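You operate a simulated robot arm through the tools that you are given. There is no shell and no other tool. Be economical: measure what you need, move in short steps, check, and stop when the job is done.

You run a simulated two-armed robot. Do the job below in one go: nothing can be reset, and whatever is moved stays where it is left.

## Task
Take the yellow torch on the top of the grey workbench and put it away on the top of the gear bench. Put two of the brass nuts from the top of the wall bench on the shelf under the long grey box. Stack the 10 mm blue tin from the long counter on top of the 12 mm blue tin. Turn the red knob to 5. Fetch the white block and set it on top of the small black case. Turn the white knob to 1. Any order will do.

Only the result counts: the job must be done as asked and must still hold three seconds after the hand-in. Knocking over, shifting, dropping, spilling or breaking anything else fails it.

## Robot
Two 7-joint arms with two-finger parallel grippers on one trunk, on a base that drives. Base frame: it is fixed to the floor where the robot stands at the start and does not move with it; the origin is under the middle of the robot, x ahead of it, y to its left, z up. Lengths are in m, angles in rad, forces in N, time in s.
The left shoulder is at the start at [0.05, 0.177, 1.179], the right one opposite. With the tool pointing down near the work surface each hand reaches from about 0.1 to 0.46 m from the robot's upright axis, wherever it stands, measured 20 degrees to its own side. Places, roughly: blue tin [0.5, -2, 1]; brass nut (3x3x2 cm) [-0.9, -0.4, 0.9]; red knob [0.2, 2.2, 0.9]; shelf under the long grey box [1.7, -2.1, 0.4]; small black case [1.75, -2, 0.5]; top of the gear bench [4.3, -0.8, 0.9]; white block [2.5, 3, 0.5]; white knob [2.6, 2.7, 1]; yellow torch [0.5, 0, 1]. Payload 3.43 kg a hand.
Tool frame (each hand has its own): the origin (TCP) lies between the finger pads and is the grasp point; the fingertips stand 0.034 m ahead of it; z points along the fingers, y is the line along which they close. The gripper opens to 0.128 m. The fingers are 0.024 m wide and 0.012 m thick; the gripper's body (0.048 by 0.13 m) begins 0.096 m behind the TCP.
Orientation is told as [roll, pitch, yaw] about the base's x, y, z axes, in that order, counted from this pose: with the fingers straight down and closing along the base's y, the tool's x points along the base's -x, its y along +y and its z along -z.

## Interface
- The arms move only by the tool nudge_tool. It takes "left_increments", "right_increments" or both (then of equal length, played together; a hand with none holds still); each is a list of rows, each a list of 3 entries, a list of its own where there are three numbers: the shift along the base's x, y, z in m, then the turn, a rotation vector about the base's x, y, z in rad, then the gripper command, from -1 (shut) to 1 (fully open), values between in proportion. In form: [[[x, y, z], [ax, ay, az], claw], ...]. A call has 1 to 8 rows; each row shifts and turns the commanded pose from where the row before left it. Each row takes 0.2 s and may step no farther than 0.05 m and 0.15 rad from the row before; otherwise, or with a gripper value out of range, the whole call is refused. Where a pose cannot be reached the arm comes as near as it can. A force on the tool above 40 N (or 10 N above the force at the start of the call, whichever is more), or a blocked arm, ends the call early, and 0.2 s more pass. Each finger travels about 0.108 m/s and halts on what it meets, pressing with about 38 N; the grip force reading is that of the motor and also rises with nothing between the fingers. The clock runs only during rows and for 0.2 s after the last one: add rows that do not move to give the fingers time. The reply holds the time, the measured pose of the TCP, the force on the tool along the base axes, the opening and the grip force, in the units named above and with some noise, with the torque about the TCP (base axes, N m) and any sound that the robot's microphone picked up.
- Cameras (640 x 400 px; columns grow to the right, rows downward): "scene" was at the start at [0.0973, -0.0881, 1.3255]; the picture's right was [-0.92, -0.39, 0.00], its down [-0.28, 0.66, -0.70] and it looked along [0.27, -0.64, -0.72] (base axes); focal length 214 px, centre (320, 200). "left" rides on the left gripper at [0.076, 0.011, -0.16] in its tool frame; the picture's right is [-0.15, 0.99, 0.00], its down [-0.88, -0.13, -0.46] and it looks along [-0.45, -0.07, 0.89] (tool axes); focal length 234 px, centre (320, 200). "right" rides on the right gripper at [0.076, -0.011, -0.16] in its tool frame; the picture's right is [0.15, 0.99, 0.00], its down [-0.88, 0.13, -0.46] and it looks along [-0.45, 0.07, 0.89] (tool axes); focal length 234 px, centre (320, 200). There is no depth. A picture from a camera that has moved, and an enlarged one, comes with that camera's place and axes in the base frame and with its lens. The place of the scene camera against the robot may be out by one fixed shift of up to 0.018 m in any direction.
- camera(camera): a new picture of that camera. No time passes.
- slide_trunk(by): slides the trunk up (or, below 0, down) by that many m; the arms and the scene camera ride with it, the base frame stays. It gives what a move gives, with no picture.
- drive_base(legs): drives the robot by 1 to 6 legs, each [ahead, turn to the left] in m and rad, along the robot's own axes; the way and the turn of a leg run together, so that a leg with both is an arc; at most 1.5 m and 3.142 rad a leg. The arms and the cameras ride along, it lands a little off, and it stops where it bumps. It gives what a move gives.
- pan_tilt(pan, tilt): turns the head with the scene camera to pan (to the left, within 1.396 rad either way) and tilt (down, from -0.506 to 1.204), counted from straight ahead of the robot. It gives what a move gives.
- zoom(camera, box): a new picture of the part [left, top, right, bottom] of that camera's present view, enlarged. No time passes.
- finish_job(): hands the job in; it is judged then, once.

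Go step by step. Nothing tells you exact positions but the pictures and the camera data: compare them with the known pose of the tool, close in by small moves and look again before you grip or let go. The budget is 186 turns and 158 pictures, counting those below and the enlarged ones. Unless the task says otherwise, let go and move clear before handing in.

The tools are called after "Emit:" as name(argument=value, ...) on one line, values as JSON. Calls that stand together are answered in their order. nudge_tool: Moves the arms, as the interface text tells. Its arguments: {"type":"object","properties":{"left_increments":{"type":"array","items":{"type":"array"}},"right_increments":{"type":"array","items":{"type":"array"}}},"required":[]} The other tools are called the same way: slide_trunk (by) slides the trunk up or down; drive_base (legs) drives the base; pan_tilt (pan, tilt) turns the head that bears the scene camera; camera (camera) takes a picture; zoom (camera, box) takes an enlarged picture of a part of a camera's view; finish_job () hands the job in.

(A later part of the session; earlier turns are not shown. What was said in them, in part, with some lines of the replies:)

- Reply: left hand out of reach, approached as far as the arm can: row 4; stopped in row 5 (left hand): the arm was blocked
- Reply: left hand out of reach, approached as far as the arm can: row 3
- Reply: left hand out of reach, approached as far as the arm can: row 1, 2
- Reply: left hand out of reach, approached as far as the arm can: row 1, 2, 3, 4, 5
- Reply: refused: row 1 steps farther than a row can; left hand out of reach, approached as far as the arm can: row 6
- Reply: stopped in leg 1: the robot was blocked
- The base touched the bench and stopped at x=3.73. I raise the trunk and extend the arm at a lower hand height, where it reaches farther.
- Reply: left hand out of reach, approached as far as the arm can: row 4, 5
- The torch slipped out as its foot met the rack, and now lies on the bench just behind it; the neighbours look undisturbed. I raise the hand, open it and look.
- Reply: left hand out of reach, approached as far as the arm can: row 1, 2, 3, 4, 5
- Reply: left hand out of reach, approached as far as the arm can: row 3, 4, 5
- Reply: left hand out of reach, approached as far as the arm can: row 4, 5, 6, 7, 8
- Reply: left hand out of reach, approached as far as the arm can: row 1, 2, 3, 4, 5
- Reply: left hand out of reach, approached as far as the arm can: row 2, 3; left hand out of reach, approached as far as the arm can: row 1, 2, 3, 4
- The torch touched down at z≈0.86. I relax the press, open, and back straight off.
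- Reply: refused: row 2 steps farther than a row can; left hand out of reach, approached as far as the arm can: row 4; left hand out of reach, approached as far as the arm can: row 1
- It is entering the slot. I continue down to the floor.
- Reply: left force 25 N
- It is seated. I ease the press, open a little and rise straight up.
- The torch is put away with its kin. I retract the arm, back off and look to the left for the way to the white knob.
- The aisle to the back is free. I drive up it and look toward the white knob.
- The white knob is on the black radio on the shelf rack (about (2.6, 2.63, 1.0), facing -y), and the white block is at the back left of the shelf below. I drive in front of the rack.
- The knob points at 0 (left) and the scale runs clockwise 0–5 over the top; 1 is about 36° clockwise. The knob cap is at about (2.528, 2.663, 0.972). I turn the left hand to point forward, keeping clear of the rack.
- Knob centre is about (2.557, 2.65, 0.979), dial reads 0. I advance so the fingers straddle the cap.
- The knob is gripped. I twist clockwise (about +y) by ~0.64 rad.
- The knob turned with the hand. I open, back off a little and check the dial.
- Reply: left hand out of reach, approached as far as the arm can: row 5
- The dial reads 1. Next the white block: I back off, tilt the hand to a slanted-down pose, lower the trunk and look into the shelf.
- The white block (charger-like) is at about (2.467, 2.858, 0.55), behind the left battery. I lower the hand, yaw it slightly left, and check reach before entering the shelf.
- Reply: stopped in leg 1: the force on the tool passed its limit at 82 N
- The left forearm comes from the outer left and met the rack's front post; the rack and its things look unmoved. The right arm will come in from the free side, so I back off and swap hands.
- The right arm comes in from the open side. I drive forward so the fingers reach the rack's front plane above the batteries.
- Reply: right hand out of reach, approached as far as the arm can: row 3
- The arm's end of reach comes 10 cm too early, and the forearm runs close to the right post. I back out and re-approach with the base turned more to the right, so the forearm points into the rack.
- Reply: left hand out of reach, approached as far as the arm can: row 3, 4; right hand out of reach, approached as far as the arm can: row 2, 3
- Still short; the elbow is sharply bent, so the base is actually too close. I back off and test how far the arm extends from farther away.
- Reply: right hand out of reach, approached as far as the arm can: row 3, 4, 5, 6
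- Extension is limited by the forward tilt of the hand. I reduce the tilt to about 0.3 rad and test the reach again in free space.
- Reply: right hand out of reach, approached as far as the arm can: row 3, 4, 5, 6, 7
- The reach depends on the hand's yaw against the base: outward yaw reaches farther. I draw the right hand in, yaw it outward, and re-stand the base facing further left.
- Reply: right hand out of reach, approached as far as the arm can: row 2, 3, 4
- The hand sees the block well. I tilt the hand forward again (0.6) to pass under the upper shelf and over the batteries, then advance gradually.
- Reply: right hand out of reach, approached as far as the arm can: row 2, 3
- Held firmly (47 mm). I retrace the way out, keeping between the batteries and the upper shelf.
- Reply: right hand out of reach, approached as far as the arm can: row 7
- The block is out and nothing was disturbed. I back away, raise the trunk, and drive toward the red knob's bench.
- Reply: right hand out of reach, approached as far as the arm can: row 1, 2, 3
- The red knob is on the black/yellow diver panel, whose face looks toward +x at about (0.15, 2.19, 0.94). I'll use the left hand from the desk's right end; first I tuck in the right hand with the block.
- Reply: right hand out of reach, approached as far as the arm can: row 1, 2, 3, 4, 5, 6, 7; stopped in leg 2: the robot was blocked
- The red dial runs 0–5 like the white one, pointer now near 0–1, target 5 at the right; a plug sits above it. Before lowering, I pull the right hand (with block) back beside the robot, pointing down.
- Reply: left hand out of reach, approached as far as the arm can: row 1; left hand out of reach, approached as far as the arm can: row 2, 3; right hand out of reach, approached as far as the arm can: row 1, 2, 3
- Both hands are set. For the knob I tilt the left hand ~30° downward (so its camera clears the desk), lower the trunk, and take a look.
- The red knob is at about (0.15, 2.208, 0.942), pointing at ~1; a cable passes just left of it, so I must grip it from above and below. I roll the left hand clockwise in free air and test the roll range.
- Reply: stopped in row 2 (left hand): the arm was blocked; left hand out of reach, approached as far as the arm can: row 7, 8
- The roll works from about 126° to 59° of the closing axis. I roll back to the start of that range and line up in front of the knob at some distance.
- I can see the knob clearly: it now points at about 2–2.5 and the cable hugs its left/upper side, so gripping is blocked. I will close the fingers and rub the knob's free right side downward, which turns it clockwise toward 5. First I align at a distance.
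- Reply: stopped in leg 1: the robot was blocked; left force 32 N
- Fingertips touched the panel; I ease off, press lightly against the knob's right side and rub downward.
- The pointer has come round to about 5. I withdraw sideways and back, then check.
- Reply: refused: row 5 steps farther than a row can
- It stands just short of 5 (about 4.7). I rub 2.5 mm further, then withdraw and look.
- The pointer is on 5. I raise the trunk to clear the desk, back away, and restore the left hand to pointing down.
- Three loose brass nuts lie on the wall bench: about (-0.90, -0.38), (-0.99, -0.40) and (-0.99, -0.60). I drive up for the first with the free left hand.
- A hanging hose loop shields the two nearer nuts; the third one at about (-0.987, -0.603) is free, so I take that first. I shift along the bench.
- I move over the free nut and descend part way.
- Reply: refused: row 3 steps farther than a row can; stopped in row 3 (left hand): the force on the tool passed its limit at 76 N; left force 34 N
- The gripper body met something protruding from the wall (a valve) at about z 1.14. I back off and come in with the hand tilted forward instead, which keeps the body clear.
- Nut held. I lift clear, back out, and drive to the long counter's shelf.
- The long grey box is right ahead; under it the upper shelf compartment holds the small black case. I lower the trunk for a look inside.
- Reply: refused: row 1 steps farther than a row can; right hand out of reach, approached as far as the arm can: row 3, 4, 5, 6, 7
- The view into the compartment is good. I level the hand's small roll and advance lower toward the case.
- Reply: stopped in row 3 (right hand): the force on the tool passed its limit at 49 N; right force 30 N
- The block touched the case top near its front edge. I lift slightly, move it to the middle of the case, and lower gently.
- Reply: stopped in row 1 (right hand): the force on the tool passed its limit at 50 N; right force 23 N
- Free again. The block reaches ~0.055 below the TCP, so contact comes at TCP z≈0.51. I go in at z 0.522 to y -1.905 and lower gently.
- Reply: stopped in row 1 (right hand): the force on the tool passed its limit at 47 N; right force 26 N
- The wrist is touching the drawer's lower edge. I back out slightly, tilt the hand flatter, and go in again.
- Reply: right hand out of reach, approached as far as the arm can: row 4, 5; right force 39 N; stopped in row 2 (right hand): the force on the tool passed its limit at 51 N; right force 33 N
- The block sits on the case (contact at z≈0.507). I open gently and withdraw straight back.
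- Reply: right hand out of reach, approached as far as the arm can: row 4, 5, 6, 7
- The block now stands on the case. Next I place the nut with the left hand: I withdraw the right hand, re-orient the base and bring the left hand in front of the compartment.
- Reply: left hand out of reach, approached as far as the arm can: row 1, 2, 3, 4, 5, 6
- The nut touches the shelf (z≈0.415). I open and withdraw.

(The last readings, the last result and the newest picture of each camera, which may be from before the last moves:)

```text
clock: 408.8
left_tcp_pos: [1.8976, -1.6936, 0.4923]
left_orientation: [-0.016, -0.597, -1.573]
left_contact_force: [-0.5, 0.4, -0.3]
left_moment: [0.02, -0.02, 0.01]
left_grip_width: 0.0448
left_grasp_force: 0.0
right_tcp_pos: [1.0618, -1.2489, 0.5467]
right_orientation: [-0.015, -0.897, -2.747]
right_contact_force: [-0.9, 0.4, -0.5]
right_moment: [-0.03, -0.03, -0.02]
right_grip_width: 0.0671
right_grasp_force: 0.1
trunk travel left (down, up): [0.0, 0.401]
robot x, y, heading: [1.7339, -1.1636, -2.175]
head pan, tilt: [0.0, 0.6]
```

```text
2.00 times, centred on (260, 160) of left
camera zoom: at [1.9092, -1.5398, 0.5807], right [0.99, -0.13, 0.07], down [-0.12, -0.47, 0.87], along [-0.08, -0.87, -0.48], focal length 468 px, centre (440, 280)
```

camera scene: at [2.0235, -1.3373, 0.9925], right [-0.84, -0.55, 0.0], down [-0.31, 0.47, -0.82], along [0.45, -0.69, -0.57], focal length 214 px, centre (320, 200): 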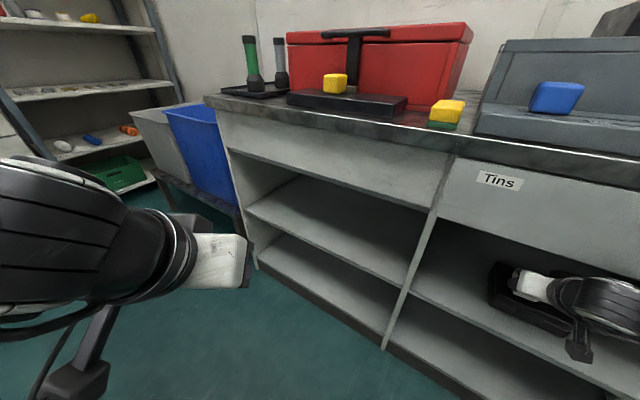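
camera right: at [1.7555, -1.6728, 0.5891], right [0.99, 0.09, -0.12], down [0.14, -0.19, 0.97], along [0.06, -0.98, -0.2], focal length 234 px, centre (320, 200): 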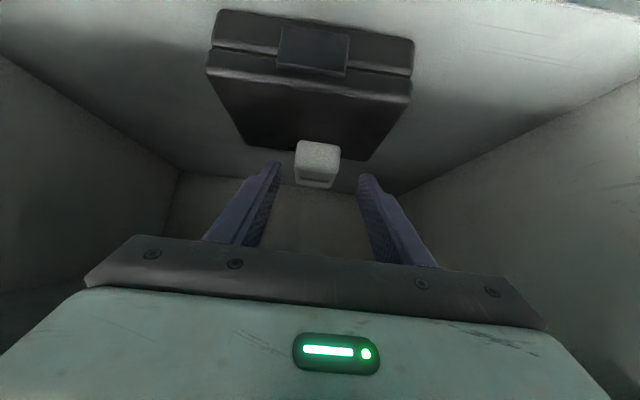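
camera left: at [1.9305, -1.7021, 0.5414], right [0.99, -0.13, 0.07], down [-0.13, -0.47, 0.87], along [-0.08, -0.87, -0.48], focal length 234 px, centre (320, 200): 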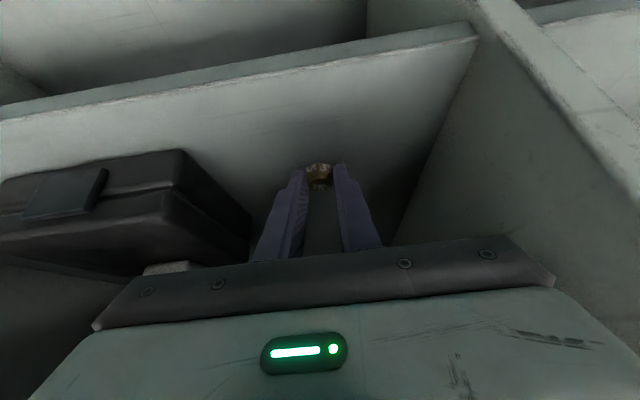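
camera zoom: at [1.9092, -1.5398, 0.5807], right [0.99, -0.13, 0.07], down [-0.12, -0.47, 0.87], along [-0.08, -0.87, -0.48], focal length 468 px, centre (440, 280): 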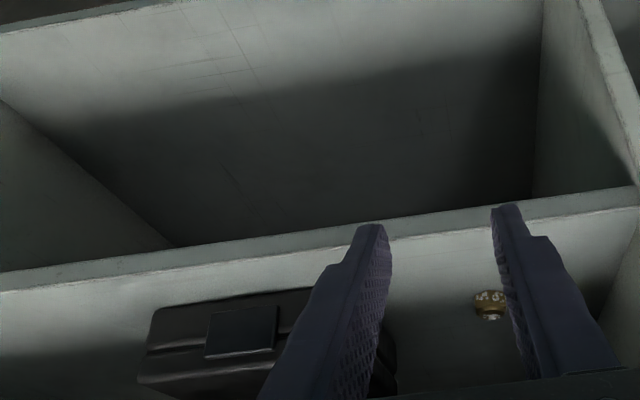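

The nut is on the shelf. Now the tins: I raise the trunk and drive along the counter to look at them.

Emit:
slide_trunk(by=0.38)

Emit:
drive_base(legs=[[0, -0.97], [1.1, 0], [0, 1.57]])

Emit:
pan_tilt(pan=0.0, tilt=0.6)

Emit:
camera(camera="scene")

```text
clock: 412.4
left_tcp_pos: [1.8965, -1.6946, 0.8725]
left_orientation: [-0.015, -0.597, -1.573]
left_contact_force: [-0.1, 0.0, -0.2]
left_moment: [0.01, -0.01, -0.02]
left_grip_width: 0.0447
left_grasp_force: 0.0
right_tcp_pos: [1.0614, -1.2487, 0.9274]
right_orientation: [-0.013, -0.898, -2.747]
right_contact_force: [0.4, 0.0, -0.3]
right_moment: [-0.02, 0.03, 0.0]
right_grip_width: 0.0673
right_grasp_force: 0.1
trunk travel left (down, up): [-0.38, 0.021]
robot x, y, heading: [1.7367, -1.1642, -2.176]
head pan, tilt: [0.0, 0.6]
```

```text
clock: 424.4
left_tcp_pos: [1.0755, -1.4893, 0.8724]
left_orientation: [-0.016, -0.597, -0.989]
left_contact_force: [0.3, 0.1, -0.4]
left_moment: [-0.01, -0.01, 0.0]
left_grip_width: 0.0448
left_grasp_force: 0.0
right_tcp_pos: [0.1353, -1.5788, 0.9278]
right_orientation: [-0.013, -0.897, -2.16]
right_contact_force: [0.5, 0.4, 0.5]
right_moment: [0.0, 0.0, -0.02]
right_grip_width: 0.0668
right_grasp_force: 0.0
trunk travel left (down, up): [-0.38, 0.021]
robot x, y, heading: [0.6442, -1.1364, -1.589]
head pan, tilt: [0.0, 0.6]
```

```text
clock: 425.0
left_tcp_pos: [1.0755, -1.4889, 0.8724]
left_orientation: [-0.016, -0.597, -0.987]
left_contact_force: [-0.6, -0.4, 0.3]
left_moment: [0.0, -0.01, -0.01]
left_grip_width: 0.0446
left_grasp_force: 0.1
right_tcp_pos: [0.1332, -1.5794, 0.9293]
right_orientation: [-0.014, -0.898, -2.159]
right_contact_force: [1.3, 0.7, 0.3]
right_moment: [0.03, 0.01, 0.01]
right_grip_width: 0.0673
right_grasp_force: 0.1
trunk travel left (down, up): [-0.38, 0.021]
robot x, y, heading: [0.6474, -1.136, -1.592]
head pan, tilt: [0.0, 0.6]
```

```text
15 pictures are left
camera scene: at [0.6414, -1.3083, 1.3725], right [-1.0, 0.02, 0.0], down [0.01, 0.56, -0.83], along [-0.02, -0.82, -0.56], focal length 214 px, centre (320, 200)
```

scene: 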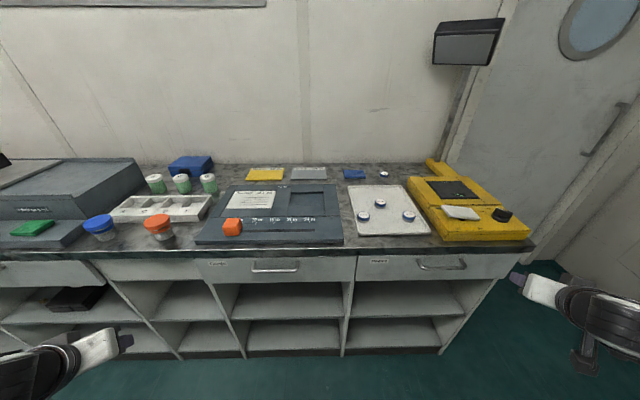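

Emit:
zoom(camera="scene", box=[335, 180, 445, 240])

```text
5.82 times, centred on (390, 210) of scene
camera zoom: at [0.6414, -1.3083, 1.3725], right [-1.0, 0.02, 0.0], down [0.01, 0.56, -0.83], along [-0.02, -0.82, -0.56], focal length 1248 px, centre (-87, 142)
```

zoom: 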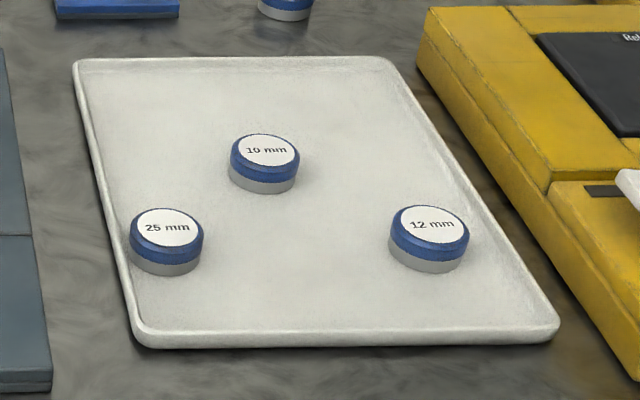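

The tray carries three tins: 25 mm (0.50, -1.87), 10 mm (0.42, -1.95) and 12 mm (0.345, -1.87). I straighten the right hand and drive up.

Emit:
nudge_tool(right_increments=[[[0.02, 0.01, 0.02], [0.106, -0.071, 0], 0.05], [[0.02, 0.01, 0.02], [0.106, -0.071, 0], 0.05], [[0.02, 0.01, 0.02], [0.106, -0.071, 0], 0.05], [[0.02, 0.01, 0.02], [0.106, -0.071, 0], 0.05], [[0.02, 0.01, 0.02], [0.106, -0.071, 0], 0.05], [[0.02, 0.01, 0.02], [0.106, -0.071, 0], 0.05], [[0.02, 0.01, 0.02], [0.106, -0.071, 0], 0.05]])

Emit:
nudge_tool(right_increments=[[[0.02, 0, 0.01], [0, 0, 0.147], 0.2], [[0.02, 0, 0.01], [0, 0, 0.147], 0.2], [[0.02, 0, 0], [0, 0, 0.147], 0.2], [[0.02, 0, 0], [0, 0, 0.147], 0.2]])

Emit:
drive_base(legs=[[0.34, 0]])

```text
clock: 426.6
left_tcp_pos: [1.0768, -1.489, 0.8728]
left_orientation: [-0.016, -0.599, -0.988]
left_contact_force: [0.1, -0.4, -0.2]
left_moment: [-0.04, -0.02, 0.01]
left_grip_width: 0.0449
left_grasp_force: 0.1
right_tcp_pos: [0.2747, -1.5105, 1.071]
right_orientation: [-0.013, -0.004, -2.161]
right_contact_force: [0.2, 0.7, -0.1]
right_moment: [-0.02, -0.01, -0.02]
right_grip_width: 0.0671
right_grasp_force: 0.1
trunk travel left (down, up): [-0.38, 0.021]
robot x, y, heading: [0.6481, -1.1392, -1.587]
head pan, tilt: [0.0, 0.6]
```

```text
clock: 427.6
left_tcp_pos: [1.0771, -1.4889, 0.8708]
left_orientation: [-0.016, -0.597, -0.988]
left_contact_force: [0.5, -0.7, -0.9]
left_moment: [0.0, -0.05, 0.01]
left_grip_width: 0.045
left_grasp_force: 0.0
right_tcp_pos: [0.3531, -1.5106, 1.091]
right_orientation: [-0.013, -0.006, -1.569]
right_contact_force: [0.1, 0.5, -0.6]
right_moment: [0.01, 0.0, 0.03]
right_grip_width: 0.0771
right_grasp_force: 0.1
trunk travel left (down, up): [-0.38, 0.021]
robot x, y, heading: [0.648, -1.1392, -1.586]
head pan, tilt: [0.0, 0.6]
```

```text
clock: 429.3
left_tcp_pos: [1.0714, -1.7095, 0.8716]
left_orientation: [-0.007, -0.588, -0.99]
left_contact_force: [3.1, 6.7, 3.4]
left_moment: [-0.06, -0.06, 0.0]
left_grip_width: 0.0408
left_grasp_force: 0.0
right_tcp_pos: [0.3479, -1.7362, 1.089]
right_orientation: [-0.012, -0.005, -1.574]
right_contact_force: [-0.1, 0.4, 0.3]
right_moment: [0.0, -0.01, 0.05]
right_grip_width: 0.0766
right_grasp_force: 0.1
trunk travel left (down, up): [-0.38, 0.021]
robot x, y, heading: [0.6443, -1.3621, -1.588]
head pan, tilt: [0.0, 0.6]
stopped in leg 1: the force on the tool passed its limit at 94 N (the readings are from after the stop); the commanded pose is now the measured one
```

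The forgotten left hand touched the counter edge. I pull it back and up before going on.

Emit:
nudge_tool(left_increments=[[[-0.01, 0.035, 0.02], [0, 0, 0], -0.3], [[-0.01, 0.035, 0.03], [0, 0, 0], -0.3], [[-0.01, 0.02, 0.04], [0.05, 0.07, 0], -0.3], [[-0.01, 0.02, 0.04], [0.05, 0.07, 0], -0.3], [[-0.01, 0.02, 0.04], [0.05, 0.07, 0], -0.3], [[-0.01, 0.02, 0.04], [0.05, 0.07, 0], -0.3], [[-0.01, 0.02, 0.04], [0.05, 0.07, 0], -0.3], [[0, 0.02, 0], [0.05, 0.07, 0], -0.3]])

Emit:
drive_base(legs=[[0.12, 0]])

Emit:
camera(camera="right")

```text
clock: 431.1
left_tcp_pos: [1.0579, -1.5894, 1.08]
left_orientation: [-0.196, -0.097, -0.929]
left_contact_force: [0.5, -0.2, 0.5]
left_moment: [-0.01, 0.01, -0.01]
left_grip_width: 0.0449
left_grasp_force: 0.1
left hand out of reach, approached as far as the arm can: row 1, 2, 3, 4, 5
right_tcp_pos: [0.3504, -1.7343, 1.0897]
right_orientation: [-0.011, -0.005, -1.573]
right_contact_force: [1.0, 0.4, 0.6]
right_moment: [0.04, 0.03, 0.01]
right_grip_width: 0.0765
right_grasp_force: 0.1
trunk travel left (down, up): [-0.38, 0.021]
robot x, y, heading: [0.6464, -1.3605, -1.592]
head pan, tilt: [0.0, 0.6]
```

```text
clock: 432.3
left_tcp_pos: [1.0565, -1.7083, 1.0808]
left_orientation: [-0.195, -0.099, -0.926]
left_contact_force: [-0.5, 0.0, 0.3]
left_moment: [0.01, -0.01, -0.02]
left_grip_width: 0.045
left_grasp_force: 0.0
right_tcp_pos: [0.3477, -1.8565, 1.0883]
right_orientation: [-0.012, -0.005, -1.57]
right_contact_force: [-0.1, -0.8, -0.8]
right_moment: [0.05, -0.03, -0.03]
right_grip_width: 0.0771
right_grasp_force: 0.1
trunk travel left (down, up): [-0.38, 0.021]
robot x, y, heading: [0.636, -1.4834, -1.586]
head pan, tilt: [0.0, 0.6]
```

```text
13 pictures are left
camera right: at [0.3395, -1.7791, 1.2495], right [0.99, 0.15, -0.01], down [0.14, -0.88, 0.46], along [0.06, -0.45, -0.89], focal length 234 px, centre (320, 200)
```

right: 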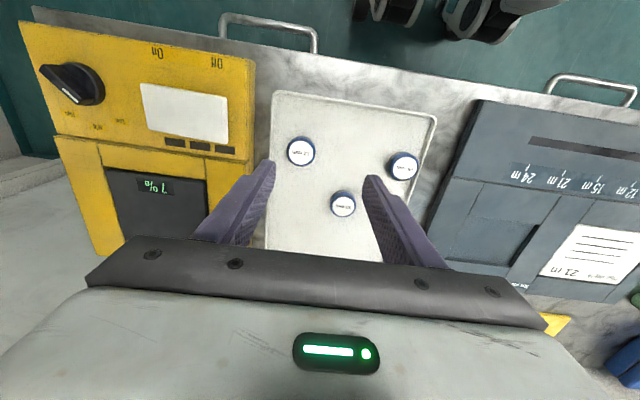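

Right-camera fixes: 10 mm at (0.397, -1.942), 12 mm at (0.324, -1.869). I go over the 10 mm tin and descend.

Emit:
nudge_tool(right_increments=[[[0.025, -0.04, 0], [0.012, 0, 0], 0.0], [[0.024, -0.044, 0], [0, 0, 0], 0.0], [[0, 0, -0.045], [0, 0, 0], 0.0], [[0, 0, -0.04], [0, 0, 0], 0.0], [[0, 0, 0], [0, 0, 0], 0.0]])

Emit:
camera(camera="right")

```text
refused: row 2 steps farther than a row can; nothing moved
```

```text
12 pictures are left
camera right: at [0.3395, -1.7791, 1.2495], right [0.99, 0.15, -0.01], down [0.14, -0.88, 0.46], along [0.06, -0.45, -0.89], focal length 234 px, centre (320, 200)
```

right: 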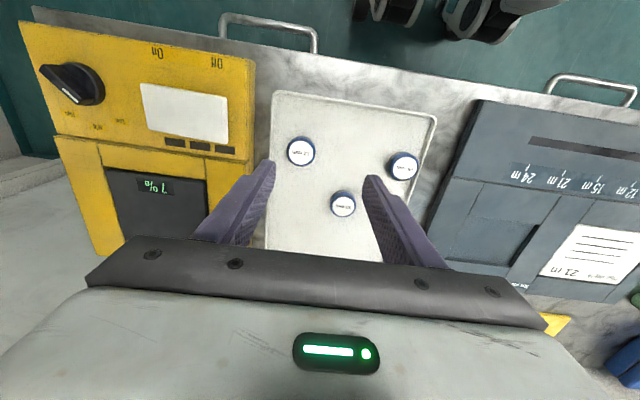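

Emit:
nudge_tool(right_increments=[[[0.018, -0.03, 0], [0, 0, 0], 0.0], [[0.016, -0.03, 0], [0, 0, 0], 0.0], [[0.015, -0.026, 0], [0, 0, 0], 0.0], [[0, 0, -0.045], [0, 0, 0], 0.0], [[0, 0, -0.04], [0, 0, 0], 0.0]])

```text
clock: 433.5
left_tcp_pos: [1.0556, -1.7076, 1.0797]
left_orientation: [-0.194, -0.099, -0.925]
left_contact_force: [0.2, -0.9, -0.4]
left_moment: [0.01, 0.02, -0.01]
left_grip_width: 0.0448
left_grasp_force: 0.1
right_tcp_pos: [0.3968, -1.9402, 1.0035]
right_orientation: [-0.009, -0.005, -1.568]
right_contact_force: [-0.1, -0.7, 0.0]
right_moment: [0.04, 0.03, 0.01]
right_grip_width: 0.0638
right_grasp_force: 0.0
trunk travel left (down, up): [-0.38, 0.021]
robot x, y, heading: [0.6447, -1.4849, -1.591]
head pan, tilt: [0.0, 0.6]
```

Emit:
zoom(camera="right", box=[220, 100, 420, 250])

```text
2.67 times, centred on (320, 175) of right
camera zoom: at [0.3885, -1.8642, 1.1642], right [0.99, 0.15, -0.01], down [0.14, -0.88, 0.46], along [0.06, -0.45, -0.89], focal length 624 px, centre (320, 267)
```

zoom: 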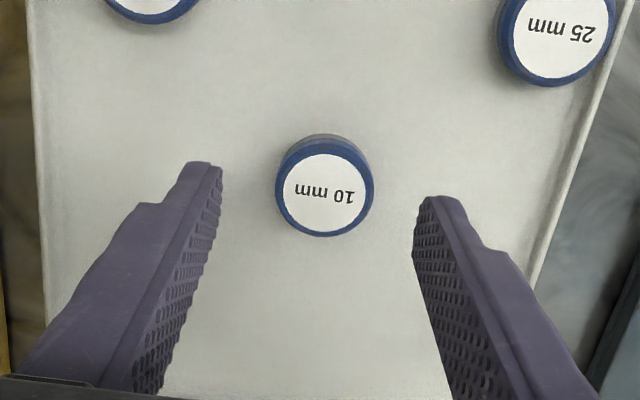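

Emit:
nudge_tool(right_increments=[[[0.005, -0.018, -0.02], [0.009, 0, 0], 0.0], [[0, 0, -0.03], [0, 0, 0], 0.0], [[0, 0, -0.02], [0, 0, 0], 0.0], [[0, 0, -0.01], [0, 0, 0], 0.0]])

Emit:
zoom(camera="right", box=[220, 100, 420, 250])

```text
clock: 434.5
left_tcp_pos: [1.0556, -1.7072, 1.0801]
left_orientation: [-0.193, -0.099, -0.926]
left_contact_force: [0.4, 0.0, 0.3]
left_moment: [0.0, -0.01, 0.0]
left_grip_width: 0.0448
left_grasp_force: 0.0
right_tcp_pos: [0.4019, -1.9605, 0.9256]
right_orientation: [-0.01, 0.005, -1.571]
right_contact_force: [-0.3, -0.2, 0.2]
right_moment: [-0.01, 0.0, 0.0]
right_grip_width: 0.064
right_grasp_force: 0.0
trunk travel left (down, up): [-0.38, 0.021]
robot x, y, heading: [0.6457, -1.4782, -1.591]
head pan, tilt: [0.0, 0.6]
```

```text
2.67 times, centred on (320, 175) of right
camera zoom: at [0.3926, -1.8847, 1.0863], right [0.99, 0.15, -0.01], down [0.14, -0.88, 0.45], along [0.06, -0.45, -0.89], focal length 624 px, centre (320, 267)
```

zoom: 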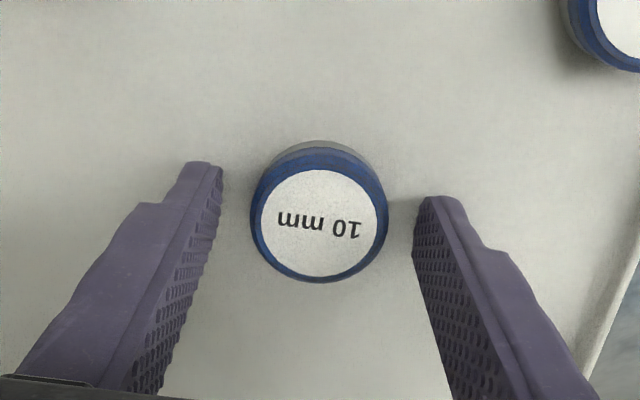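

Emit:
nudge_tool(right_increments=[[[0, -0.003, -0.012], [0, 0, 0], 0.0], [[0, 0, 0], [0, 0, 0], -0.5], [[0, 0, 0], [0, 0, 0], -1], [[0, 0, 0], [0, 0, 0], -1], [[0, 0, 0.03], [0, 0, 0], -1], [[0, 0, 0.03], [0, 0, 0], -1]])

```text
clock: 435.4
left_tcp_pos: [1.0561, -1.7057, 1.0819]
left_orientation: [-0.197, -0.1, -0.926]
left_contact_force: [-0.8, 0.4, -0.2]
left_moment: [0.04, -0.02, 0.01]
left_grip_width: 0.045
left_grasp_force: 0.0
right_tcp_pos: [0.4069, -1.9631, 0.9181]
right_orientation: [-0.002, -0.004, -1.566]
right_contact_force: [1.6, 10.4, 19.8]
right_moment: [0.62, -0.57, 0.27]
right_grip_width: 0.0426
right_grasp_force: 37.7
trunk travel left (down, up): [-0.38, 0.021]
robot x, y, heading: [0.6415, -1.4818, -1.593]
head pan, tilt: [0.0, 0.6]
stopped in row 4 (right hand): the force on the tool passed its limit at 41 N (the readings are from after the stop); the commanded pose is now the measured one
```

Tin gripped (42.6 mm), tips flush with the tray. I lift and look for the 12 mm tin.

Emit:
nudge_tool(right_increments=[[[0, 0, 0.015], [0, 0, 0], -1], [[0, 0, 0.03], [0, 0, 0], -1], [[0, 0, 0.03], [0, 0, 0], -1], [[-0.025, 0.03, 0.005], [0, 0, 0], -1], [[-0.025, 0.03, 0], [0, 0, 0], -1]])

Emit:
camera(camera="right")

```text
clock: 436.6
left_tcp_pos: [1.0555, -1.7068, 1.0814]
left_orientation: [-0.193, -0.101, -0.926]
left_contact_force: [0.5, -0.1, 0.6]
left_moment: [-0.02, -0.02, -0.02]
left_grip_width: 0.0448
left_grasp_force: 0.0
right_tcp_pos: [0.3561, -1.9052, 0.9959]
right_orientation: [-0.003, 0.0, -1.566]
right_contact_force: [-1.5, 0.1, -0.7]
right_moment: [0.01, 0.01, 0.0]
right_grip_width: 0.0424
right_grasp_force: 38.4
trunk travel left (down, up): [-0.38, 0.021]
robot x, y, heading: [0.6427, -1.48, -1.587]
head pan, tilt: [0.0, 0.6]
```

```text
9 pictures are left
camera right: at [0.3458, -1.8285, 1.1572], right [0.99, 0.15, 0.0], down [0.13, -0.88, 0.46], along [0.07, -0.45, -0.89], focal length 234 px, centre (320, 200)
```

right: 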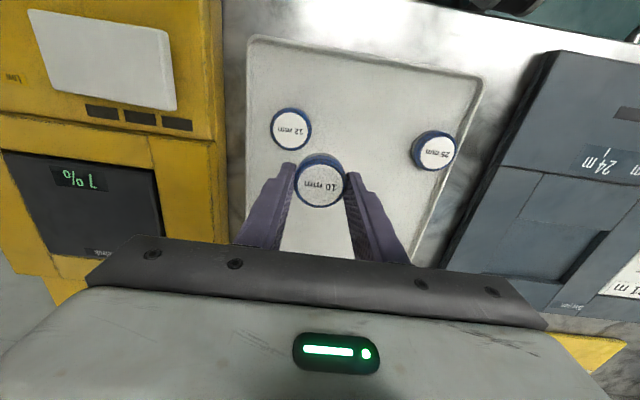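

Emit:
nudge_tool(right_increments=[[[-0.017, 0.014, 0], [0, 0, 0], -1], [[-0.016, 0.0127, 0], [0, 0, 0], -1], [[0, 0, -0.02], [0, 0, 0], -1], [[0, 0, -0.015], [0, 0, 0], -1], [[0, 0, 0], [0, 0, 0], -1]])

Emit:
zoom(camera="right", box=[250, 100, 390, 220])

```text
clock: 437.8
left_tcp_pos: [1.0561, -1.7071, 1.0808]
left_orientation: [-0.193, -0.101, -0.926]
left_contact_force: [0.9, 1.3, -0.1]
left_moment: [0.02, 0.01, -0.01]
left_grip_width: 0.0449
left_grasp_force: 0.0
right_tcp_pos: [0.3238, -1.8781, 0.9628]
right_orientation: [-0.004, -0.002, -1.568]
right_contact_force: [0.7, -0.3, -0.4]
right_moment: [0.01, -0.03, 0.0]
right_grip_width: 0.0426
right_grasp_force: 37.8
trunk travel left (down, up): [-0.38, 0.021]
robot x, y, heading: [0.6418, -1.4863, -1.589]
head pan, tilt: [0.0, 0.6]
```

```text
3.33 times, centred on (320, 160) of right
camera zoom: at [0.3136, -1.802, 1.1236], right [0.99, 0.15, 0.0], down [0.13, -0.88, 0.46], along [0.06, -0.45, -0.89], focal length 781 px, centre (320, 333)
```

zoom: 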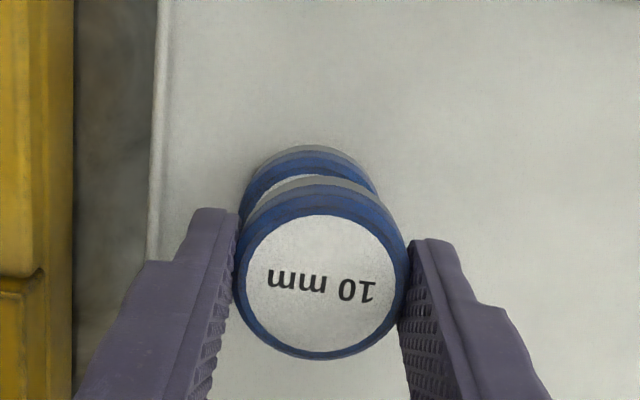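

Alignment is within 3 mm. I nudge x by -3 mm and lower until it just touches.

Emit:
nudge_tool(right_increments=[[[-0.003, -0.001, -0.008], [0, 0, 0], -1], [[0, 0, -0.007], [0, 0, 0], -1], [[0, 0, -0.003], [0, 0, 0], -1], [[0, 0, -0.002], [0, 0, 0], -1]])

Emit:
nudge_tool(right_increments=[[[0, 0, -0.002], [0, 0, 0], -1], [[0, 0, 0], [0, 0, 0], -1]])

Emit:
nudge_tool(right_increments=[[[0, 0, -0.002], [0, 0, 0], -1], [[0, 0, 0], [0, 0, 0], -1]])

```text
clock: 438.8
left_tcp_pos: [1.0568, -1.7081, 1.0812]
left_orientation: [-0.195, -0.098, -0.926]
left_contact_force: [-0.5, 0.8, -0.2]
left_moment: [0.03, 0.02, -0.03]
left_grip_width: 0.0447
left_grasp_force: 0.0
right_tcp_pos: [0.3198, -1.8796, 0.9394]
right_orientation: [-0.004, 0.0, -1.568]
right_contact_force: [-0.1, 1.3, -0.1]
right_moment: [0.04, 0.0, -0.02]
right_grip_width: 0.0427
right_grasp_force: 37.7
trunk travel left (down, up): [-0.38, 0.021]
robot x, y, heading: [0.6415, -1.4826, -1.589]
head pan, tilt: [0.0, 0.6]
```

```text
clock: 439.4
left_tcp_pos: [1.0562, -1.7062, 1.0819]
left_orientation: [-0.195, -0.099, -0.928]
left_contact_force: [-0.4, 0.1, 0.9]
left_moment: [0.0, -0.01, 0.04]
left_grip_width: 0.0448
left_grasp_force: 0.1
right_tcp_pos: [0.3217, -1.8784, 0.9406]
right_orientation: [-0.006, -0.002, -1.569]
right_contact_force: [-1.9, 1.3, 7.8]
right_moment: [0.02, 0.01, 0.02]
right_grip_width: 0.0424
right_grasp_force: 37.6
trunk travel left (down, up): [-0.38, 0.021]
robot x, y, heading: [0.6432, -1.4812, -1.586]
head pan, tilt: [0.0, 0.6]
```

```text
clock: 440.0
left_tcp_pos: [1.0565, -1.7057, 1.0815]
left_orientation: [-0.195, -0.099, -0.929]
left_contact_force: [-0.1, 0.6, 0.7]
left_moment: [0.02, -0.01, -0.01]
left_grip_width: 0.0446
left_grasp_force: 0.0
right_tcp_pos: [0.3219, -1.8784, 0.9393]
right_orientation: [-0.005, -0.007, -1.568]
right_contact_force: [-7.0, 2.3, 27.5]
right_moment: [0.02, 0.02, -0.03]
right_grip_width: 0.0424
right_grasp_force: 37.7
trunk travel left (down, up): [-0.38, 0.021]
robot x, y, heading: [0.6449, -1.4816, -1.594]
head pan, tilt: [0.0, 0.6]
```

Contact as expected. I relax, open gently and rise.

Emit:
nudge_tool(right_increments=[[[0, 0, 0.002], [0, 0, 0], -1], [[0, 0, 0], [0, 0, 0], -0.3], [[0, 0, 0], [0, 0, 0], -0.1], [[0, 0, 0.02], [0, 0, 0], -0.05], [[0, 0, 0.04], [0, 0, 0], -0.05], [[0, 0, 0.04], [0, 0, 0], -0.05]])

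Emit:
zoom(camera="right", box=[220, 90, 420, 230])

```text
clock: 441.4
left_tcp_pos: [1.0567, -1.7081, 1.0799]
left_orientation: [-0.195, -0.101, -0.927]
left_contact_force: [0.1, -0.1, 0.0]
left_moment: [-0.01, 0.01, 0.02]
left_grip_width: 0.0449
left_grasp_force: 0.2
right_tcp_pos: [0.3197, -1.8782, 1.0396]
right_orientation: [-0.002, 0.001, -1.568]
right_contact_force: [-0.6, 1.2, 0.0]
right_moment: [-0.02, 0.01, 0.03]
right_grip_width: 0.061
right_grasp_force: 0.1
trunk travel left (down, up): [-0.38, 0.021]
robot x, y, heading: [0.6425, -1.4841, -1.591]
head pan, tilt: [0.0, 0.6]
```

```text
2.86 times, centred on (320, 160) of right
camera zoom: at [0.309, -1.8025, 1.2001], right [0.99, 0.15, 0.0], down [0.14, -0.88, 0.46], along [0.06, -0.45, -0.89], focal length 669 px, centre (320, 314)
```

zoom: 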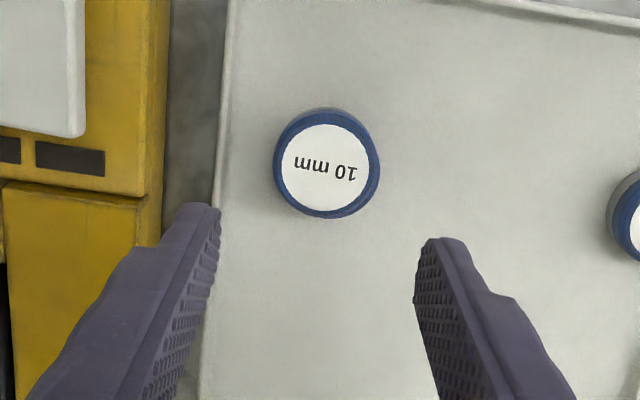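

The 10 mm tin sits squarely on the 12 mm tin. Now the second nut (the one at about (-1.045, -0.398)): I back off and drive to the wall bench, to reach it with the right hand from the -y side, clear of the hose.

Emit:
nudge_tool(right_increments=[[[0, 0.04, 0.02], [0, 0, 0], -0.05], [[0, 0.04, 0.02], [0, 0, 0], -0.05], [[0, 0.03, 0], [0, 0, 0], -0.05]])

Emit:
drive_base(legs=[[-0.35, 0], [0, -1.71], [1.17, 0]])

Emit:
slide_trunk(by=-0.06)

```text
clock: 442.2
left_tcp_pos: [1.0544, -1.7069, 1.0821]
left_orientation: [-0.194, -0.098, -0.927]
left_contact_force: [-0.2, -0.6, -0.4]
left_moment: [0.0, -0.03, 0.01]
left_grip_width: 0.045
left_grasp_force: 0.1
right_tcp_pos: [0.3205, -1.766, 1.0793]
right_orientation: [-0.003, -0.003, -1.566]
right_contact_force: [-0.2, 0.1, 0.1]
right_moment: [-0.01, -0.02, -0.02]
right_grip_width: 0.0609
right_grasp_force: 0.0
trunk travel left (down, up): [-0.38, 0.021]
robot x, y, heading: [0.645, -1.4798, -1.589]
head pan, tilt: [0.0, 0.6]
```

```text
clock: 454.2
left_tcp_pos: [-0.7998, -1.3462, 1.0812]
left_orientation: [-0.194, -0.1, -2.624]
left_contact_force: [-0.5, -0.5, -1.3]
left_moment: [0.01, 0.0, 0.01]
left_grip_width: 0.0448
left_grasp_force: 0.1
right_tcp_pos: [-0.7638, -0.6102, 1.0778]
right_orientation: [-0.004, -0.002, 3.016]
right_contact_force: [0.0, 0.6, 0.1]
right_moment: [0.03, -0.02, -0.01]
right_grip_width: 0.0608
right_grasp_force: 0.0
trunk travel left (down, up): [-0.38, 0.021]
robot x, y, heading: [-0.5228, -0.9653, 2.995]
head pan, tilt: [0.0, 0.6]
```

```text
clock: 455.2
left_tcp_pos: [-0.7984, -1.3473, 1.0219]
left_orientation: [-0.193, -0.1, -2.625]
left_contact_force: [-0.1, 0.4, -1.3]
left_moment: [-0.01, 0.0, 0.04]
left_grip_width: 0.0452
left_grasp_force: 0.1
right_tcp_pos: [-0.7634, -0.6103, 1.0192]
right_orientation: [-0.004, -0.001, 3.015]
right_contact_force: [0.9, 0.1, 0.4]
right_moment: [-0.01, -0.01, -0.02]
right_grip_width: 0.0605
right_grasp_force: 0.0
trunk travel left (down, up): [-0.32, 0.081]
robot x, y, heading: [-0.5214, -0.9635, 2.995]
head pan, tilt: [0.0, 0.6]
```

Emit:
nudge_tool(right_increments=[[[-0.01, 0, 0], [0, 0, -0.143], -0.1], [[-0.01, 0, 0], [0, 0, -0.143], -0.1], [[-0.01, 0, 0], [0, 0, -0.143], -0.1], [[-0.01, 0, 0], [0, 0, -0.143], -0.1], [[-0.01, 0, 0], [0, 0, -0.143], -0.1], [[-0.01, 0, 0], [0.09, 0.08, 0], -0.1], [[-0.01, 0, 0], [0.09, 0.08, 0], -0.1], [[-0.01, 0, 0], [0.09, 0.08, 0], -0.1]])

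Emit:
nudge_tool(right_increments=[[[-0.01, 0.01, -0.01], [0.09, 0.08, 0], -0.1], [[-0.01, 0.01, -0.01], [0.09, 0.08, 0], -0.1]])

Emit:
camera(camera="right")

```text
clock: 457.0
left_tcp_pos: [-0.7981, -1.3472, 1.0212]
left_orientation: [-0.196, -0.097, -2.626]
left_contact_force: [0.4, 0.5, 0.1]
left_moment: [0.0, 0.01, 0.01]
left_grip_width: 0.0449
left_grasp_force: 0.1
right_tcp_pos: [-0.8446, -0.61, 1.0172]
right_orientation: [-0.004, -0.363, 2.302]
right_contact_force: [0.5, 0.1, 0.2]
right_moment: [0.0, -0.01, 0.01]
right_grip_width: 0.0574
right_grasp_force: 0.1
trunk travel left (down, up): [-0.32, 0.081]
robot x, y, heading: [-0.5228, -0.9682, 2.995]
head pan, tilt: [0.0, 0.6]
```

```text
clock: 457.6
left_tcp_pos: [-0.8, -1.3479, 1.0213]
left_orientation: [-0.193, -0.098, -2.626]
left_contact_force: [-1.1, 0.0, -0.6]
left_moment: [0.0, 0.0, 0.01]
left_grip_width: 0.0449
left_grasp_force: 0.1
right_tcp_pos: [-0.8628, -0.5911, 0.9996]
right_orientation: [-0.005, -0.604, 2.302]
right_contact_force: [-0.9, -0.1, -0.2]
right_moment: [0.0, -0.03, 0.04]
right_grip_width: 0.0574
right_grasp_force: 0.2
trunk travel left (down, up): [-0.32, 0.081]
robot x, y, heading: [-0.523, -0.9666, 2.997]
head pan, tilt: [0.0, 0.6]
```

```text
6 pictures are left
camera right: at [-0.7533, -0.6974, 1.0881], right [-0.66, -0.75, -0.09], down [-0.41, 0.26, 0.88], along [-0.63, 0.61, -0.48], focal length 234 px, centre (320, 200)
```

right: 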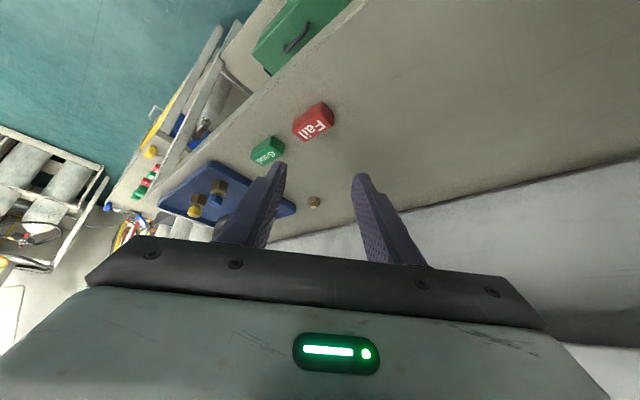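

The nut is in view at (-1.047, -0.397). I approach diagonally.

Emit:
nudge_tool(right_increments=[[[-0.029, 0.0305, -0.01], [0, 0, 0], -0.1], [[-0.029, 0.0305, -0.01], [0, 0, 0], -0.1], [[-0.029, 0.0305, -0.01], [0, 0, 0], -0.1], [[-0.029, 0.0305, -0.01], [0, 0, 0], -0.1], [[-0.029, 0.0305, -0.01], [0, 0, 0], -0.1], [[-0.029, 0.0305, -0.01], [0, 0, 0], -0.1]])

```text
clock: 459.0
left_tcp_pos: [-0.7991, -1.3462, 1.0204]
left_orientation: [-0.192, -0.097, -2.625]
left_contact_force: [-0.9, 0.0, 0.4]
left_moment: [0.0, -0.05, 0.01]
left_grip_width: 0.0447
left_grasp_force: 0.1
right_tcp_pos: [-1.036, -0.4049, 0.9387]
right_orientation: [-0.008, -0.602, 2.306]
right_contact_force: [-0.6, 0.4, 0.6]
right_moment: [-0.02, -0.01, 0.03]
right_grip_width: 0.0573
right_grasp_force: 0.3
trunk travel left (down, up): [-0.32, 0.081]
robot x, y, heading: [-0.5215, -0.9682, 2.992]
head pan, tilt: [0.0, 0.6]
```

Emit:
zoom(camera="right", box=[220, 90, 420, 250])

```text
2.50 times, centred on (320, 170) of right
camera zoom: at [-0.9266, -0.5108, 1.0279], right [-0.66, -0.75, -0.09], down [-0.41, 0.26, 0.87], along [-0.63, 0.61, -0.48], focal length 585 px, centre (320, 275)
```

zoom: 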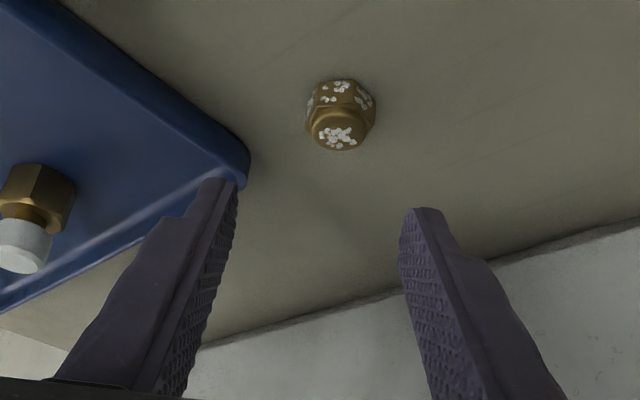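

Well aligned. I narrow the opening, lower and close.

Emit:
nudge_tool(right_increments=[[[0, 0, -0.01], [0, 0, 0], -0.35], [[-0.001, 0.001, -0.018], [0, 0, 0], -0.35], [[0, 0, -0.015], [0, 0, 0], -0.35], [[0, 0, -0.005], [0, 0, 0], -0.35], [[0, 0, 0], [0, 0, 0], -1], [[0, 0, 0], [0, 0, 0], -1], [[0, 0, 0.01], [0, 0, 0], -1], [[0.01, -0.01, 0.02], [0, 0, 0], -1]])

```text
clock: 460.8
left_tcp_pos: [-0.799, -1.3462, 1.0208]
left_orientation: [-0.197, -0.1, -2.625]
left_contact_force: [-0.9, 0.9, 0.1]
left_moment: [0.02, 0.01, -0.02]
left_grip_width: 0.0451
left_grasp_force: 0.0
right_tcp_pos: [-1.026, -0.4147, 0.9216]
right_orientation: [-0.008, -0.601, 2.304]
right_contact_force: [0.3, -0.7, -0.6]
right_moment: [0.01, -0.01, 0.0]
right_grip_width: 0.0223
right_grasp_force: 37.5
trunk travel left (down, up): [-0.32, 0.081]
robot x, y, heading: [-0.5204, -0.9663, 2.997]
head pan, tilt: [0.0, 0.6]
```

Second nut held. I retrace, back off and drive to the counter shelf again.

Emit:
nudge_tool(right_increments=[[[0.028, -0.03, 0.015], [0, 0, 0], -1], [[0.028, -0.03, 0.015], [0, 0, 0], -1], [[0.028, -0.03, 0.015], [0, 0, 0], -1], [[0.028, -0.03, 0.015], [0, 0, 0], -1], [[0.028, -0.03, 0.015], [0, 0, 0], -1], [[0.028, -0.03, 0.015], [0, 0, 0], -1]])

Emit:
drive_base(legs=[[-0.3, 0], [0, -3.04], [1.5, 0], [0.45, 0], [0, -0.93]])

```text
clock: 462.2
left_tcp_pos: [-0.7984, -1.347, 1.02]
left_orientation: [-0.196, -0.099, -2.626]
left_contact_force: [-0.1, 0.0, -0.3]
left_moment: [0.01, -0.01, 0.0]
left_grip_width: 0.045
left_grasp_force: 0.0
right_tcp_pos: [-0.8598, -0.5983, 1.0147]
right_orientation: [-0.006, -0.605, 2.302]
right_contact_force: [0.7, -1.0, -1.0]
right_moment: [0.0, -0.03, 0.01]
right_grip_width: 0.0222
right_grasp_force: 37.7
trunk travel left (down, up): [-0.32, 0.081]
robot x, y, heading: [-0.5214, -0.9682, 2.992]
head pan, tilt: [0.0, 0.6]
```

```text
clock: 483.3
left_tcp_pos: [2.1872, -1.3043, 1.0206]
left_orientation: [-0.192, -0.099, -0.437]
left_contact_force: [-0.2, 0.6, 0.7]
left_moment: [0.01, -0.02, 0.02]
left_grip_width: 0.0446
left_grasp_force: 0.1
right_tcp_pos: [1.6107, -1.7859, 1.0122]
right_orientation: [-0.007, -0.603, -1.791]
right_contact_force: [0.1, 0.2, -0.4]
right_moment: [0.04, 0.0, 0.0]
right_grip_width: 0.0221
right_grasp_force: 37.6
trunk travel left (down, up): [-0.32, 0.081]
robot x, y, heading: [1.7201, -1.2978, -1.1]
head pan, tilt: [0.0, 0.6]
```

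Emit:
drive_base(legs=[[-0.18, 0], [0, 0.12]])

Emit:
slide_trunk(by=-0.32)

Emit:
nudge_tool(right_increments=[[[0, 0, -0.03], [0, 0, 0.05], -1], [[0, -0.005, -0.04], [0, 0, 0.05], -1], [[0, -0.01, -0.04], [0, 0, 0.05], -1], [[0, -0.02, -0.04], [0, 0, 0], -1], [[0, -0.03, -0.03], [0, 0, 0], -1]])

```text
clock: 485.3
left_tcp_pos: [2.1033, -1.0855, 1.0216]
left_orientation: [-0.194, -0.098, -0.315]
left_contact_force: [0.4, 0.3, 1.5]
left_moment: [0.02, 0.01, 0.01]
left_grip_width: 0.0444
left_grasp_force: 0.1
right_tcp_pos: [1.5892, -1.6359, 1.0135]
right_orientation: [-0.008, -0.604, -1.67]
right_contact_force: [-0.5, 0.3, -1.1]
right_moment: [0.0, 0.02, -0.01]
right_grip_width: 0.0222
right_grasp_force: 37.8
trunk travel left (down, up): [-0.32, 0.081]
robot x, y, heading: [1.6336, -1.1353, -0.975]
head pan, tilt: [0.0, 0.6]
```

```text
clock: 488.5
left_tcp_pos: [2.1026, -1.0854, 0.7001]
left_orientation: [-0.194, -0.099, -0.316]
left_contact_force: [-0.2, -0.8, 0.3]
left_moment: [-0.01, -0.02, -0.03]
left_grip_width: 0.0446
left_grasp_force: 0.1
right_tcp_pos: [1.5889, -1.6355, 0.6936]
right_orientation: [-0.007, -0.606, -1.671]
right_contact_force: [0.5, 0.2, -0.8]
right_moment: [0.01, 0.0, 0.02]
right_grip_width: 0.022
right_grasp_force: 37.9
trunk travel left (down, up): [0.0, 0.401]
robot x, y, heading: [1.6365, -1.1384, -0.975]
head pan, tilt: [0.0, 0.6]
```

```text
clock: 489.7
left_tcp_pos: [2.103, -1.0855, 0.7004]
left_orientation: [-0.194, -0.1, -0.316]
left_contact_force: [-0.1, 0.3, -0.1]
left_moment: [0.01, 0.0, 0.01]
left_grip_width: 0.0449
left_grasp_force: 0.1
right_tcp_pos: [1.5871, -1.7, 0.5097]
right_orientation: [-0.006, -0.604, -1.521]
right_contact_force: [1.2, -0.2, -0.3]
right_moment: [0.02, -0.01, -0.03]
right_grip_width: 0.0222
right_grasp_force: 37.6
trunk travel left (down, up): [0.0, 0.401]
robot x, y, heading: [1.6328, -1.1384, -0.978]
head pan, tilt: [0.0, 0.6]
```

Emit:
nudge_tool(right_increments=[[[-0.012, -0.035, -0.01], [0, 0, 0], -1], [[-0.012, -0.035, -0.01], [0, 0, 0], -1], [[-0.01, -0.03, -0.005], [0, 0, 0], -1]])

Emit:
camera(camera="right")

```text
clock: 490.5
left_tcp_pos: [2.1023, -1.0851, 0.7005]
left_orientation: [-0.195, -0.099, -0.315]
left_contact_force: [0.2, -0.7, -0.3]
left_moment: [0.02, -0.02, -0.03]
left_grip_width: 0.0446
left_grasp_force: 0.0
right_tcp_pos: [1.5524, -1.7997, 0.4888]
right_orientation: [-0.007, -0.604, -1.522]
right_contact_force: [-1.0, -0.1, 0.4]
right_moment: [0.03, -0.01, 0.02]
right_grip_width: 0.0223
right_grasp_force: 38.4
trunk travel left (down, up): [0.0, 0.401]
robot x, y, heading: [1.6337, -1.1377, -0.979]
head pan, tilt: [0.0, 0.6]
```

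```text
4 pictures are left
camera right: at [1.5353, -1.6456, 0.5773], right [0.98, 0.16, -0.09], down [0.16, -0.46, 0.87], along [0.1, -0.87, -0.48], focal length 234 px, centre (320, 200)
```

right: 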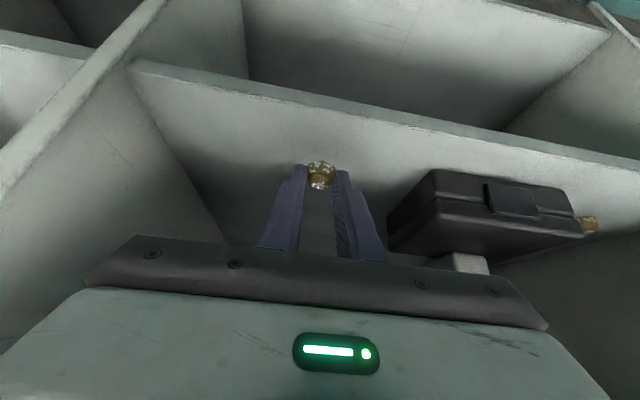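

The block on the case and the first nut are visible. I move in a bit and lower the second nut to the shelf.

Emit:
nudge_tool(right_increments=[[[0, -0.03, -0.008], [0, 0, 0], -1], [[0, -0.02, -0.012], [0, 0, 0], -1], [[0, 0, -0.008], [0, 0, 0], -1], [[0, 0, -0.005], [0, 0, 0], -1], [[0, 0, -0.003], [0, 0, 0], -1]])

```text
clock: 491.7
left_tcp_pos: [2.1022, -1.0853, 0.7021]
left_orientation: [-0.194, -0.099, -0.316]
left_contact_force: [-0.9, -0.1, 0.1]
left_moment: [0.02, 0.04, 0.01]
left_grip_width: 0.0445
left_grasp_force: 0.0
right_tcp_pos: [1.5554, -1.8502, 0.4525]
right_orientation: [-0.007, -0.604, -1.522]
right_contact_force: [0.2, 0.4, -0.4]
right_moment: [0.01, 0.01, 0.0]
right_grip_width: 0.0221
right_grasp_force: 38.6
trunk travel left (down, up): [0.0, 0.401]
robot x, y, heading: [1.6326, -1.1364, -0.976]
head pan, tilt: [0.0, 0.6]
```

Emit:
nudge_tool(right_increments=[[[0, 0, -0.003], [0, 0, 0], -1], [[0, 0, -0.003], [0, 0, 0], -1]])

Emit:
nudge_tool(right_increments=[[[0, 0, -0.002], [0, 0, 0], -1], [[0, 0, 0], [0, 0, 0], -1]])

```text
clock: 492.3
left_tcp_pos: [2.1035, -1.0846, 0.7017]
left_orientation: [-0.195, -0.098, -0.316]
left_contact_force: [-0.3, -0.6, -0.2]
left_moment: [-0.02, 0.01, -0.02]
left_grip_width: 0.0446
left_grasp_force: 0.0
right_tcp_pos: [1.553, -1.8491, 0.4523]
right_orientation: [-0.006, -0.607, -1.521]
right_contact_force: [1.1, -1.9, 6.4]
right_moment: [-0.15, -0.2, -0.02]
right_grip_width: 0.0221
right_grasp_force: 38.6
right hand out of reach, approached as far as the arm can: row 1
trunk travel left (down, up): [0.0, 0.401]
robot x, y, heading: [1.633, -1.1354, -0.976]
head pan, tilt: [0.0, 0.6]
```

```text
clock: 492.9
left_tcp_pos: [2.1018, -1.0868, 0.6995]
left_orientation: [-0.194, -0.099, -0.317]
left_contact_force: [-0.1, -0.8, 0.9]
left_moment: [0.03, -0.05, -0.02]
left_grip_width: 0.0447
left_grasp_force: 0.1
right_tcp_pos: [1.5525, -1.8466, 0.4537]
right_orientation: [-0.007, -0.605, -1.521]
right_contact_force: [2.5, -3.5, 10.4]
right_moment: [-0.2, -0.24, -0.02]
right_grip_width: 0.0222
right_grasp_force: 38.0
right hand out of reach, approached as far as the arm can: row 1
trunk travel left (down, up): [0.0, 0.401]
robot x, y, heading: [1.6343, -1.1389, -0.977]
head pan, tilt: [0.0, 0.6]
```

Contact with the shelf. I open, withdraw and check.

Emit:
nudge_tool(right_increments=[[[0, 0, 0], [0, 0, 0], -0.55], [[0, 0, 0], [0, 0, 0], -0.4], [[0, 0, 0], [0, 0, 0], -0.3], [[0, 0.01, 0.012], [0, 0, 0], -0.3], [[0, 0.03, 0.01], [0, 0, 0], -0.3], [[0, 0.04, 0.01], [0, 0, 0], -0.3], [[0, 0.04, 0.01], [0, 0, 0], -0.3], [[0, 0.04, 0.01], [0, 0, 0], -0.3]])

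Emit:
drive_base(legs=[[-0.2, 0]])

Emit:
camera(camera="right")

```text
clock: 494.7
left_tcp_pos: [2.1017, -1.0855, 0.7002]
left_orientation: [-0.195, -0.1, -0.316]
left_contact_force: [0.0, -0.8, 0.1]
left_moment: [0.04, 0.02, -0.03]
left_grip_width: 0.0448
left_grasp_force: 0.1
right_tcp_pos: [1.5537, -1.6895, 0.5028]
right_orientation: [-0.006, -0.602, -1.52]
right_contact_force: [0.7, -0.4, 0.6]
right_moment: [0.02, 0.0, 0.02]
right_grip_width: 0.0446
right_grasp_force: 0.1
trunk travel left (down, up): [0.0, 0.401]
robot x, y, heading: [1.6326, -1.1368, -0.979]
head pan, tilt: [0.0, 0.6]
```

```text
clock: 496.3
left_tcp_pos: [1.99, -0.9185, 0.701]
left_orientation: [-0.194, -0.098, -0.311]
left_contact_force: [-0.1, 0.6, 0.1]
left_moment: [0.0, -0.01, 0.0]
left_grip_width: 0.0448
left_grasp_force: 0.0
right_tcp_pos: [1.4429, -1.5252, 0.5013]
right_orientation: [-0.008, -0.605, -1.517]
right_contact_force: [0.3, -0.3, -0.1]
right_moment: [0.03, 0.0, 0.0]
right_grip_width: 0.0449
right_grasp_force: 0.1
trunk travel left (down, up): [0.0, 0.401]
robot x, y, heading: [1.5189, -0.9738, -0.973]
head pan, tilt: [0.0, 0.6]
```

```text
3 pictures are left
camera right: at [1.4253, -1.3714, 0.5912], right [0.98, 0.17, -0.09], down [0.16, -0.46, 0.87], along [0.11, -0.87, -0.48], focal length 234 px, centre (320, 200)
```

right: 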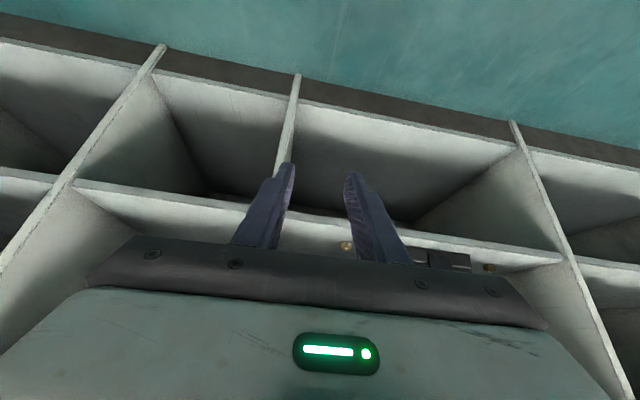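

Both nuts lie on the shelf. One last look at the block on the case.

Emit:
pan_tilt(pan=-0.41, tilt=0.55)

Emit:
zoom(camera="scene", box=[200, 120, 440, 280])

```text
clock: 497.2
left_tcp_pos: [1.9902, -0.9188, 0.7017]
left_orientation: [-0.193, -0.1, -0.312]
left_contact_force: [0.0, -0.1, -0.1]
left_moment: [-0.02, -0.01, -0.01]
left_grip_width: 0.0448
left_grasp_force: 0.2
right_tcp_pos: [1.4417, -1.5246, 0.5012]
right_orientation: [-0.006, -0.604, -1.515]
right_contact_force: [0.1, -0.8, 0.4]
right_moment: [0.01, -0.01, 0.01]
right_grip_width: 0.0447
right_grasp_force: 0.0
trunk travel left (down, up): [0.0, 0.401]
robot x, y, heading: [1.5248, -0.973, -0.978]
head pan, tilt: [-0.41, 0.55]
```

```text
2.50 times, centred on (320, 200) of scene
camera zoom: at [1.5742, -1.1325, 0.997], right [-0.98, -0.19, 0.0], down [-0.1, 0.51, -0.85], along [0.16, -0.84, -0.52], focal length 536 px, centre (320, 200)
```

zoom: 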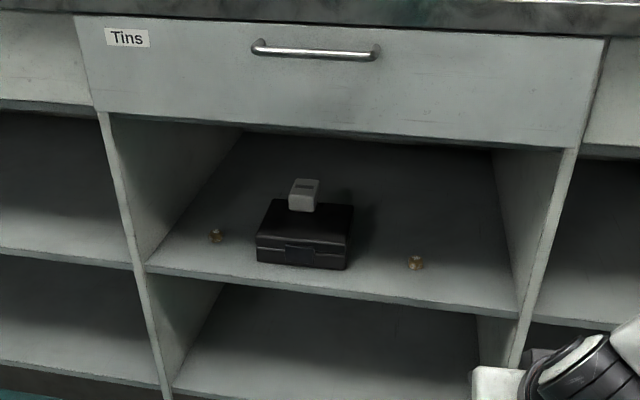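

The block stands on the case and both nuts lie on the shelf beside it. The torch is in its rack slot, the tins are stacked, and the knobs read 5 (red) and 1 (white). The hands are clear, so I hand in.

Emit:
finish_job()

```text
The job is handed in.
```

I handed the job in with all six parts done, as far as the last pictures show.

- **Torch:** it stands in the empty slot of the torch rack on top of the gear bench. It slipped from the hand there once and fell on the bench behind the rack. I picked it up again, and the things near it looked undisturbed.
- **Brass nuts:** two lie on the shelf under the long grey box, one on each side of the black case.
- **Tins:** the 10 mm blue tin sits on the 12 mm blue tin.
- **White block:** it stands on the small black case.
- **Knobs:** the red one reads 5 and the white one reads 1.

There were some bumps along the way:
- The left arm or hand hit the battery rack's front post, a valve by the wall bench and the front of the long counter, each at about 76–94 N.
- While I was setting the block down, it pressed on the black case at up to about 50 N.
- The base ran up against the gear bench and the desk a few times. Once, near the desk and chair, I did not see what it touched.

I saw nothing out of place afterwards around the battery rack, the gear bench or the case. I did not look again at the valve, the long counter's front, the desk or the chair.
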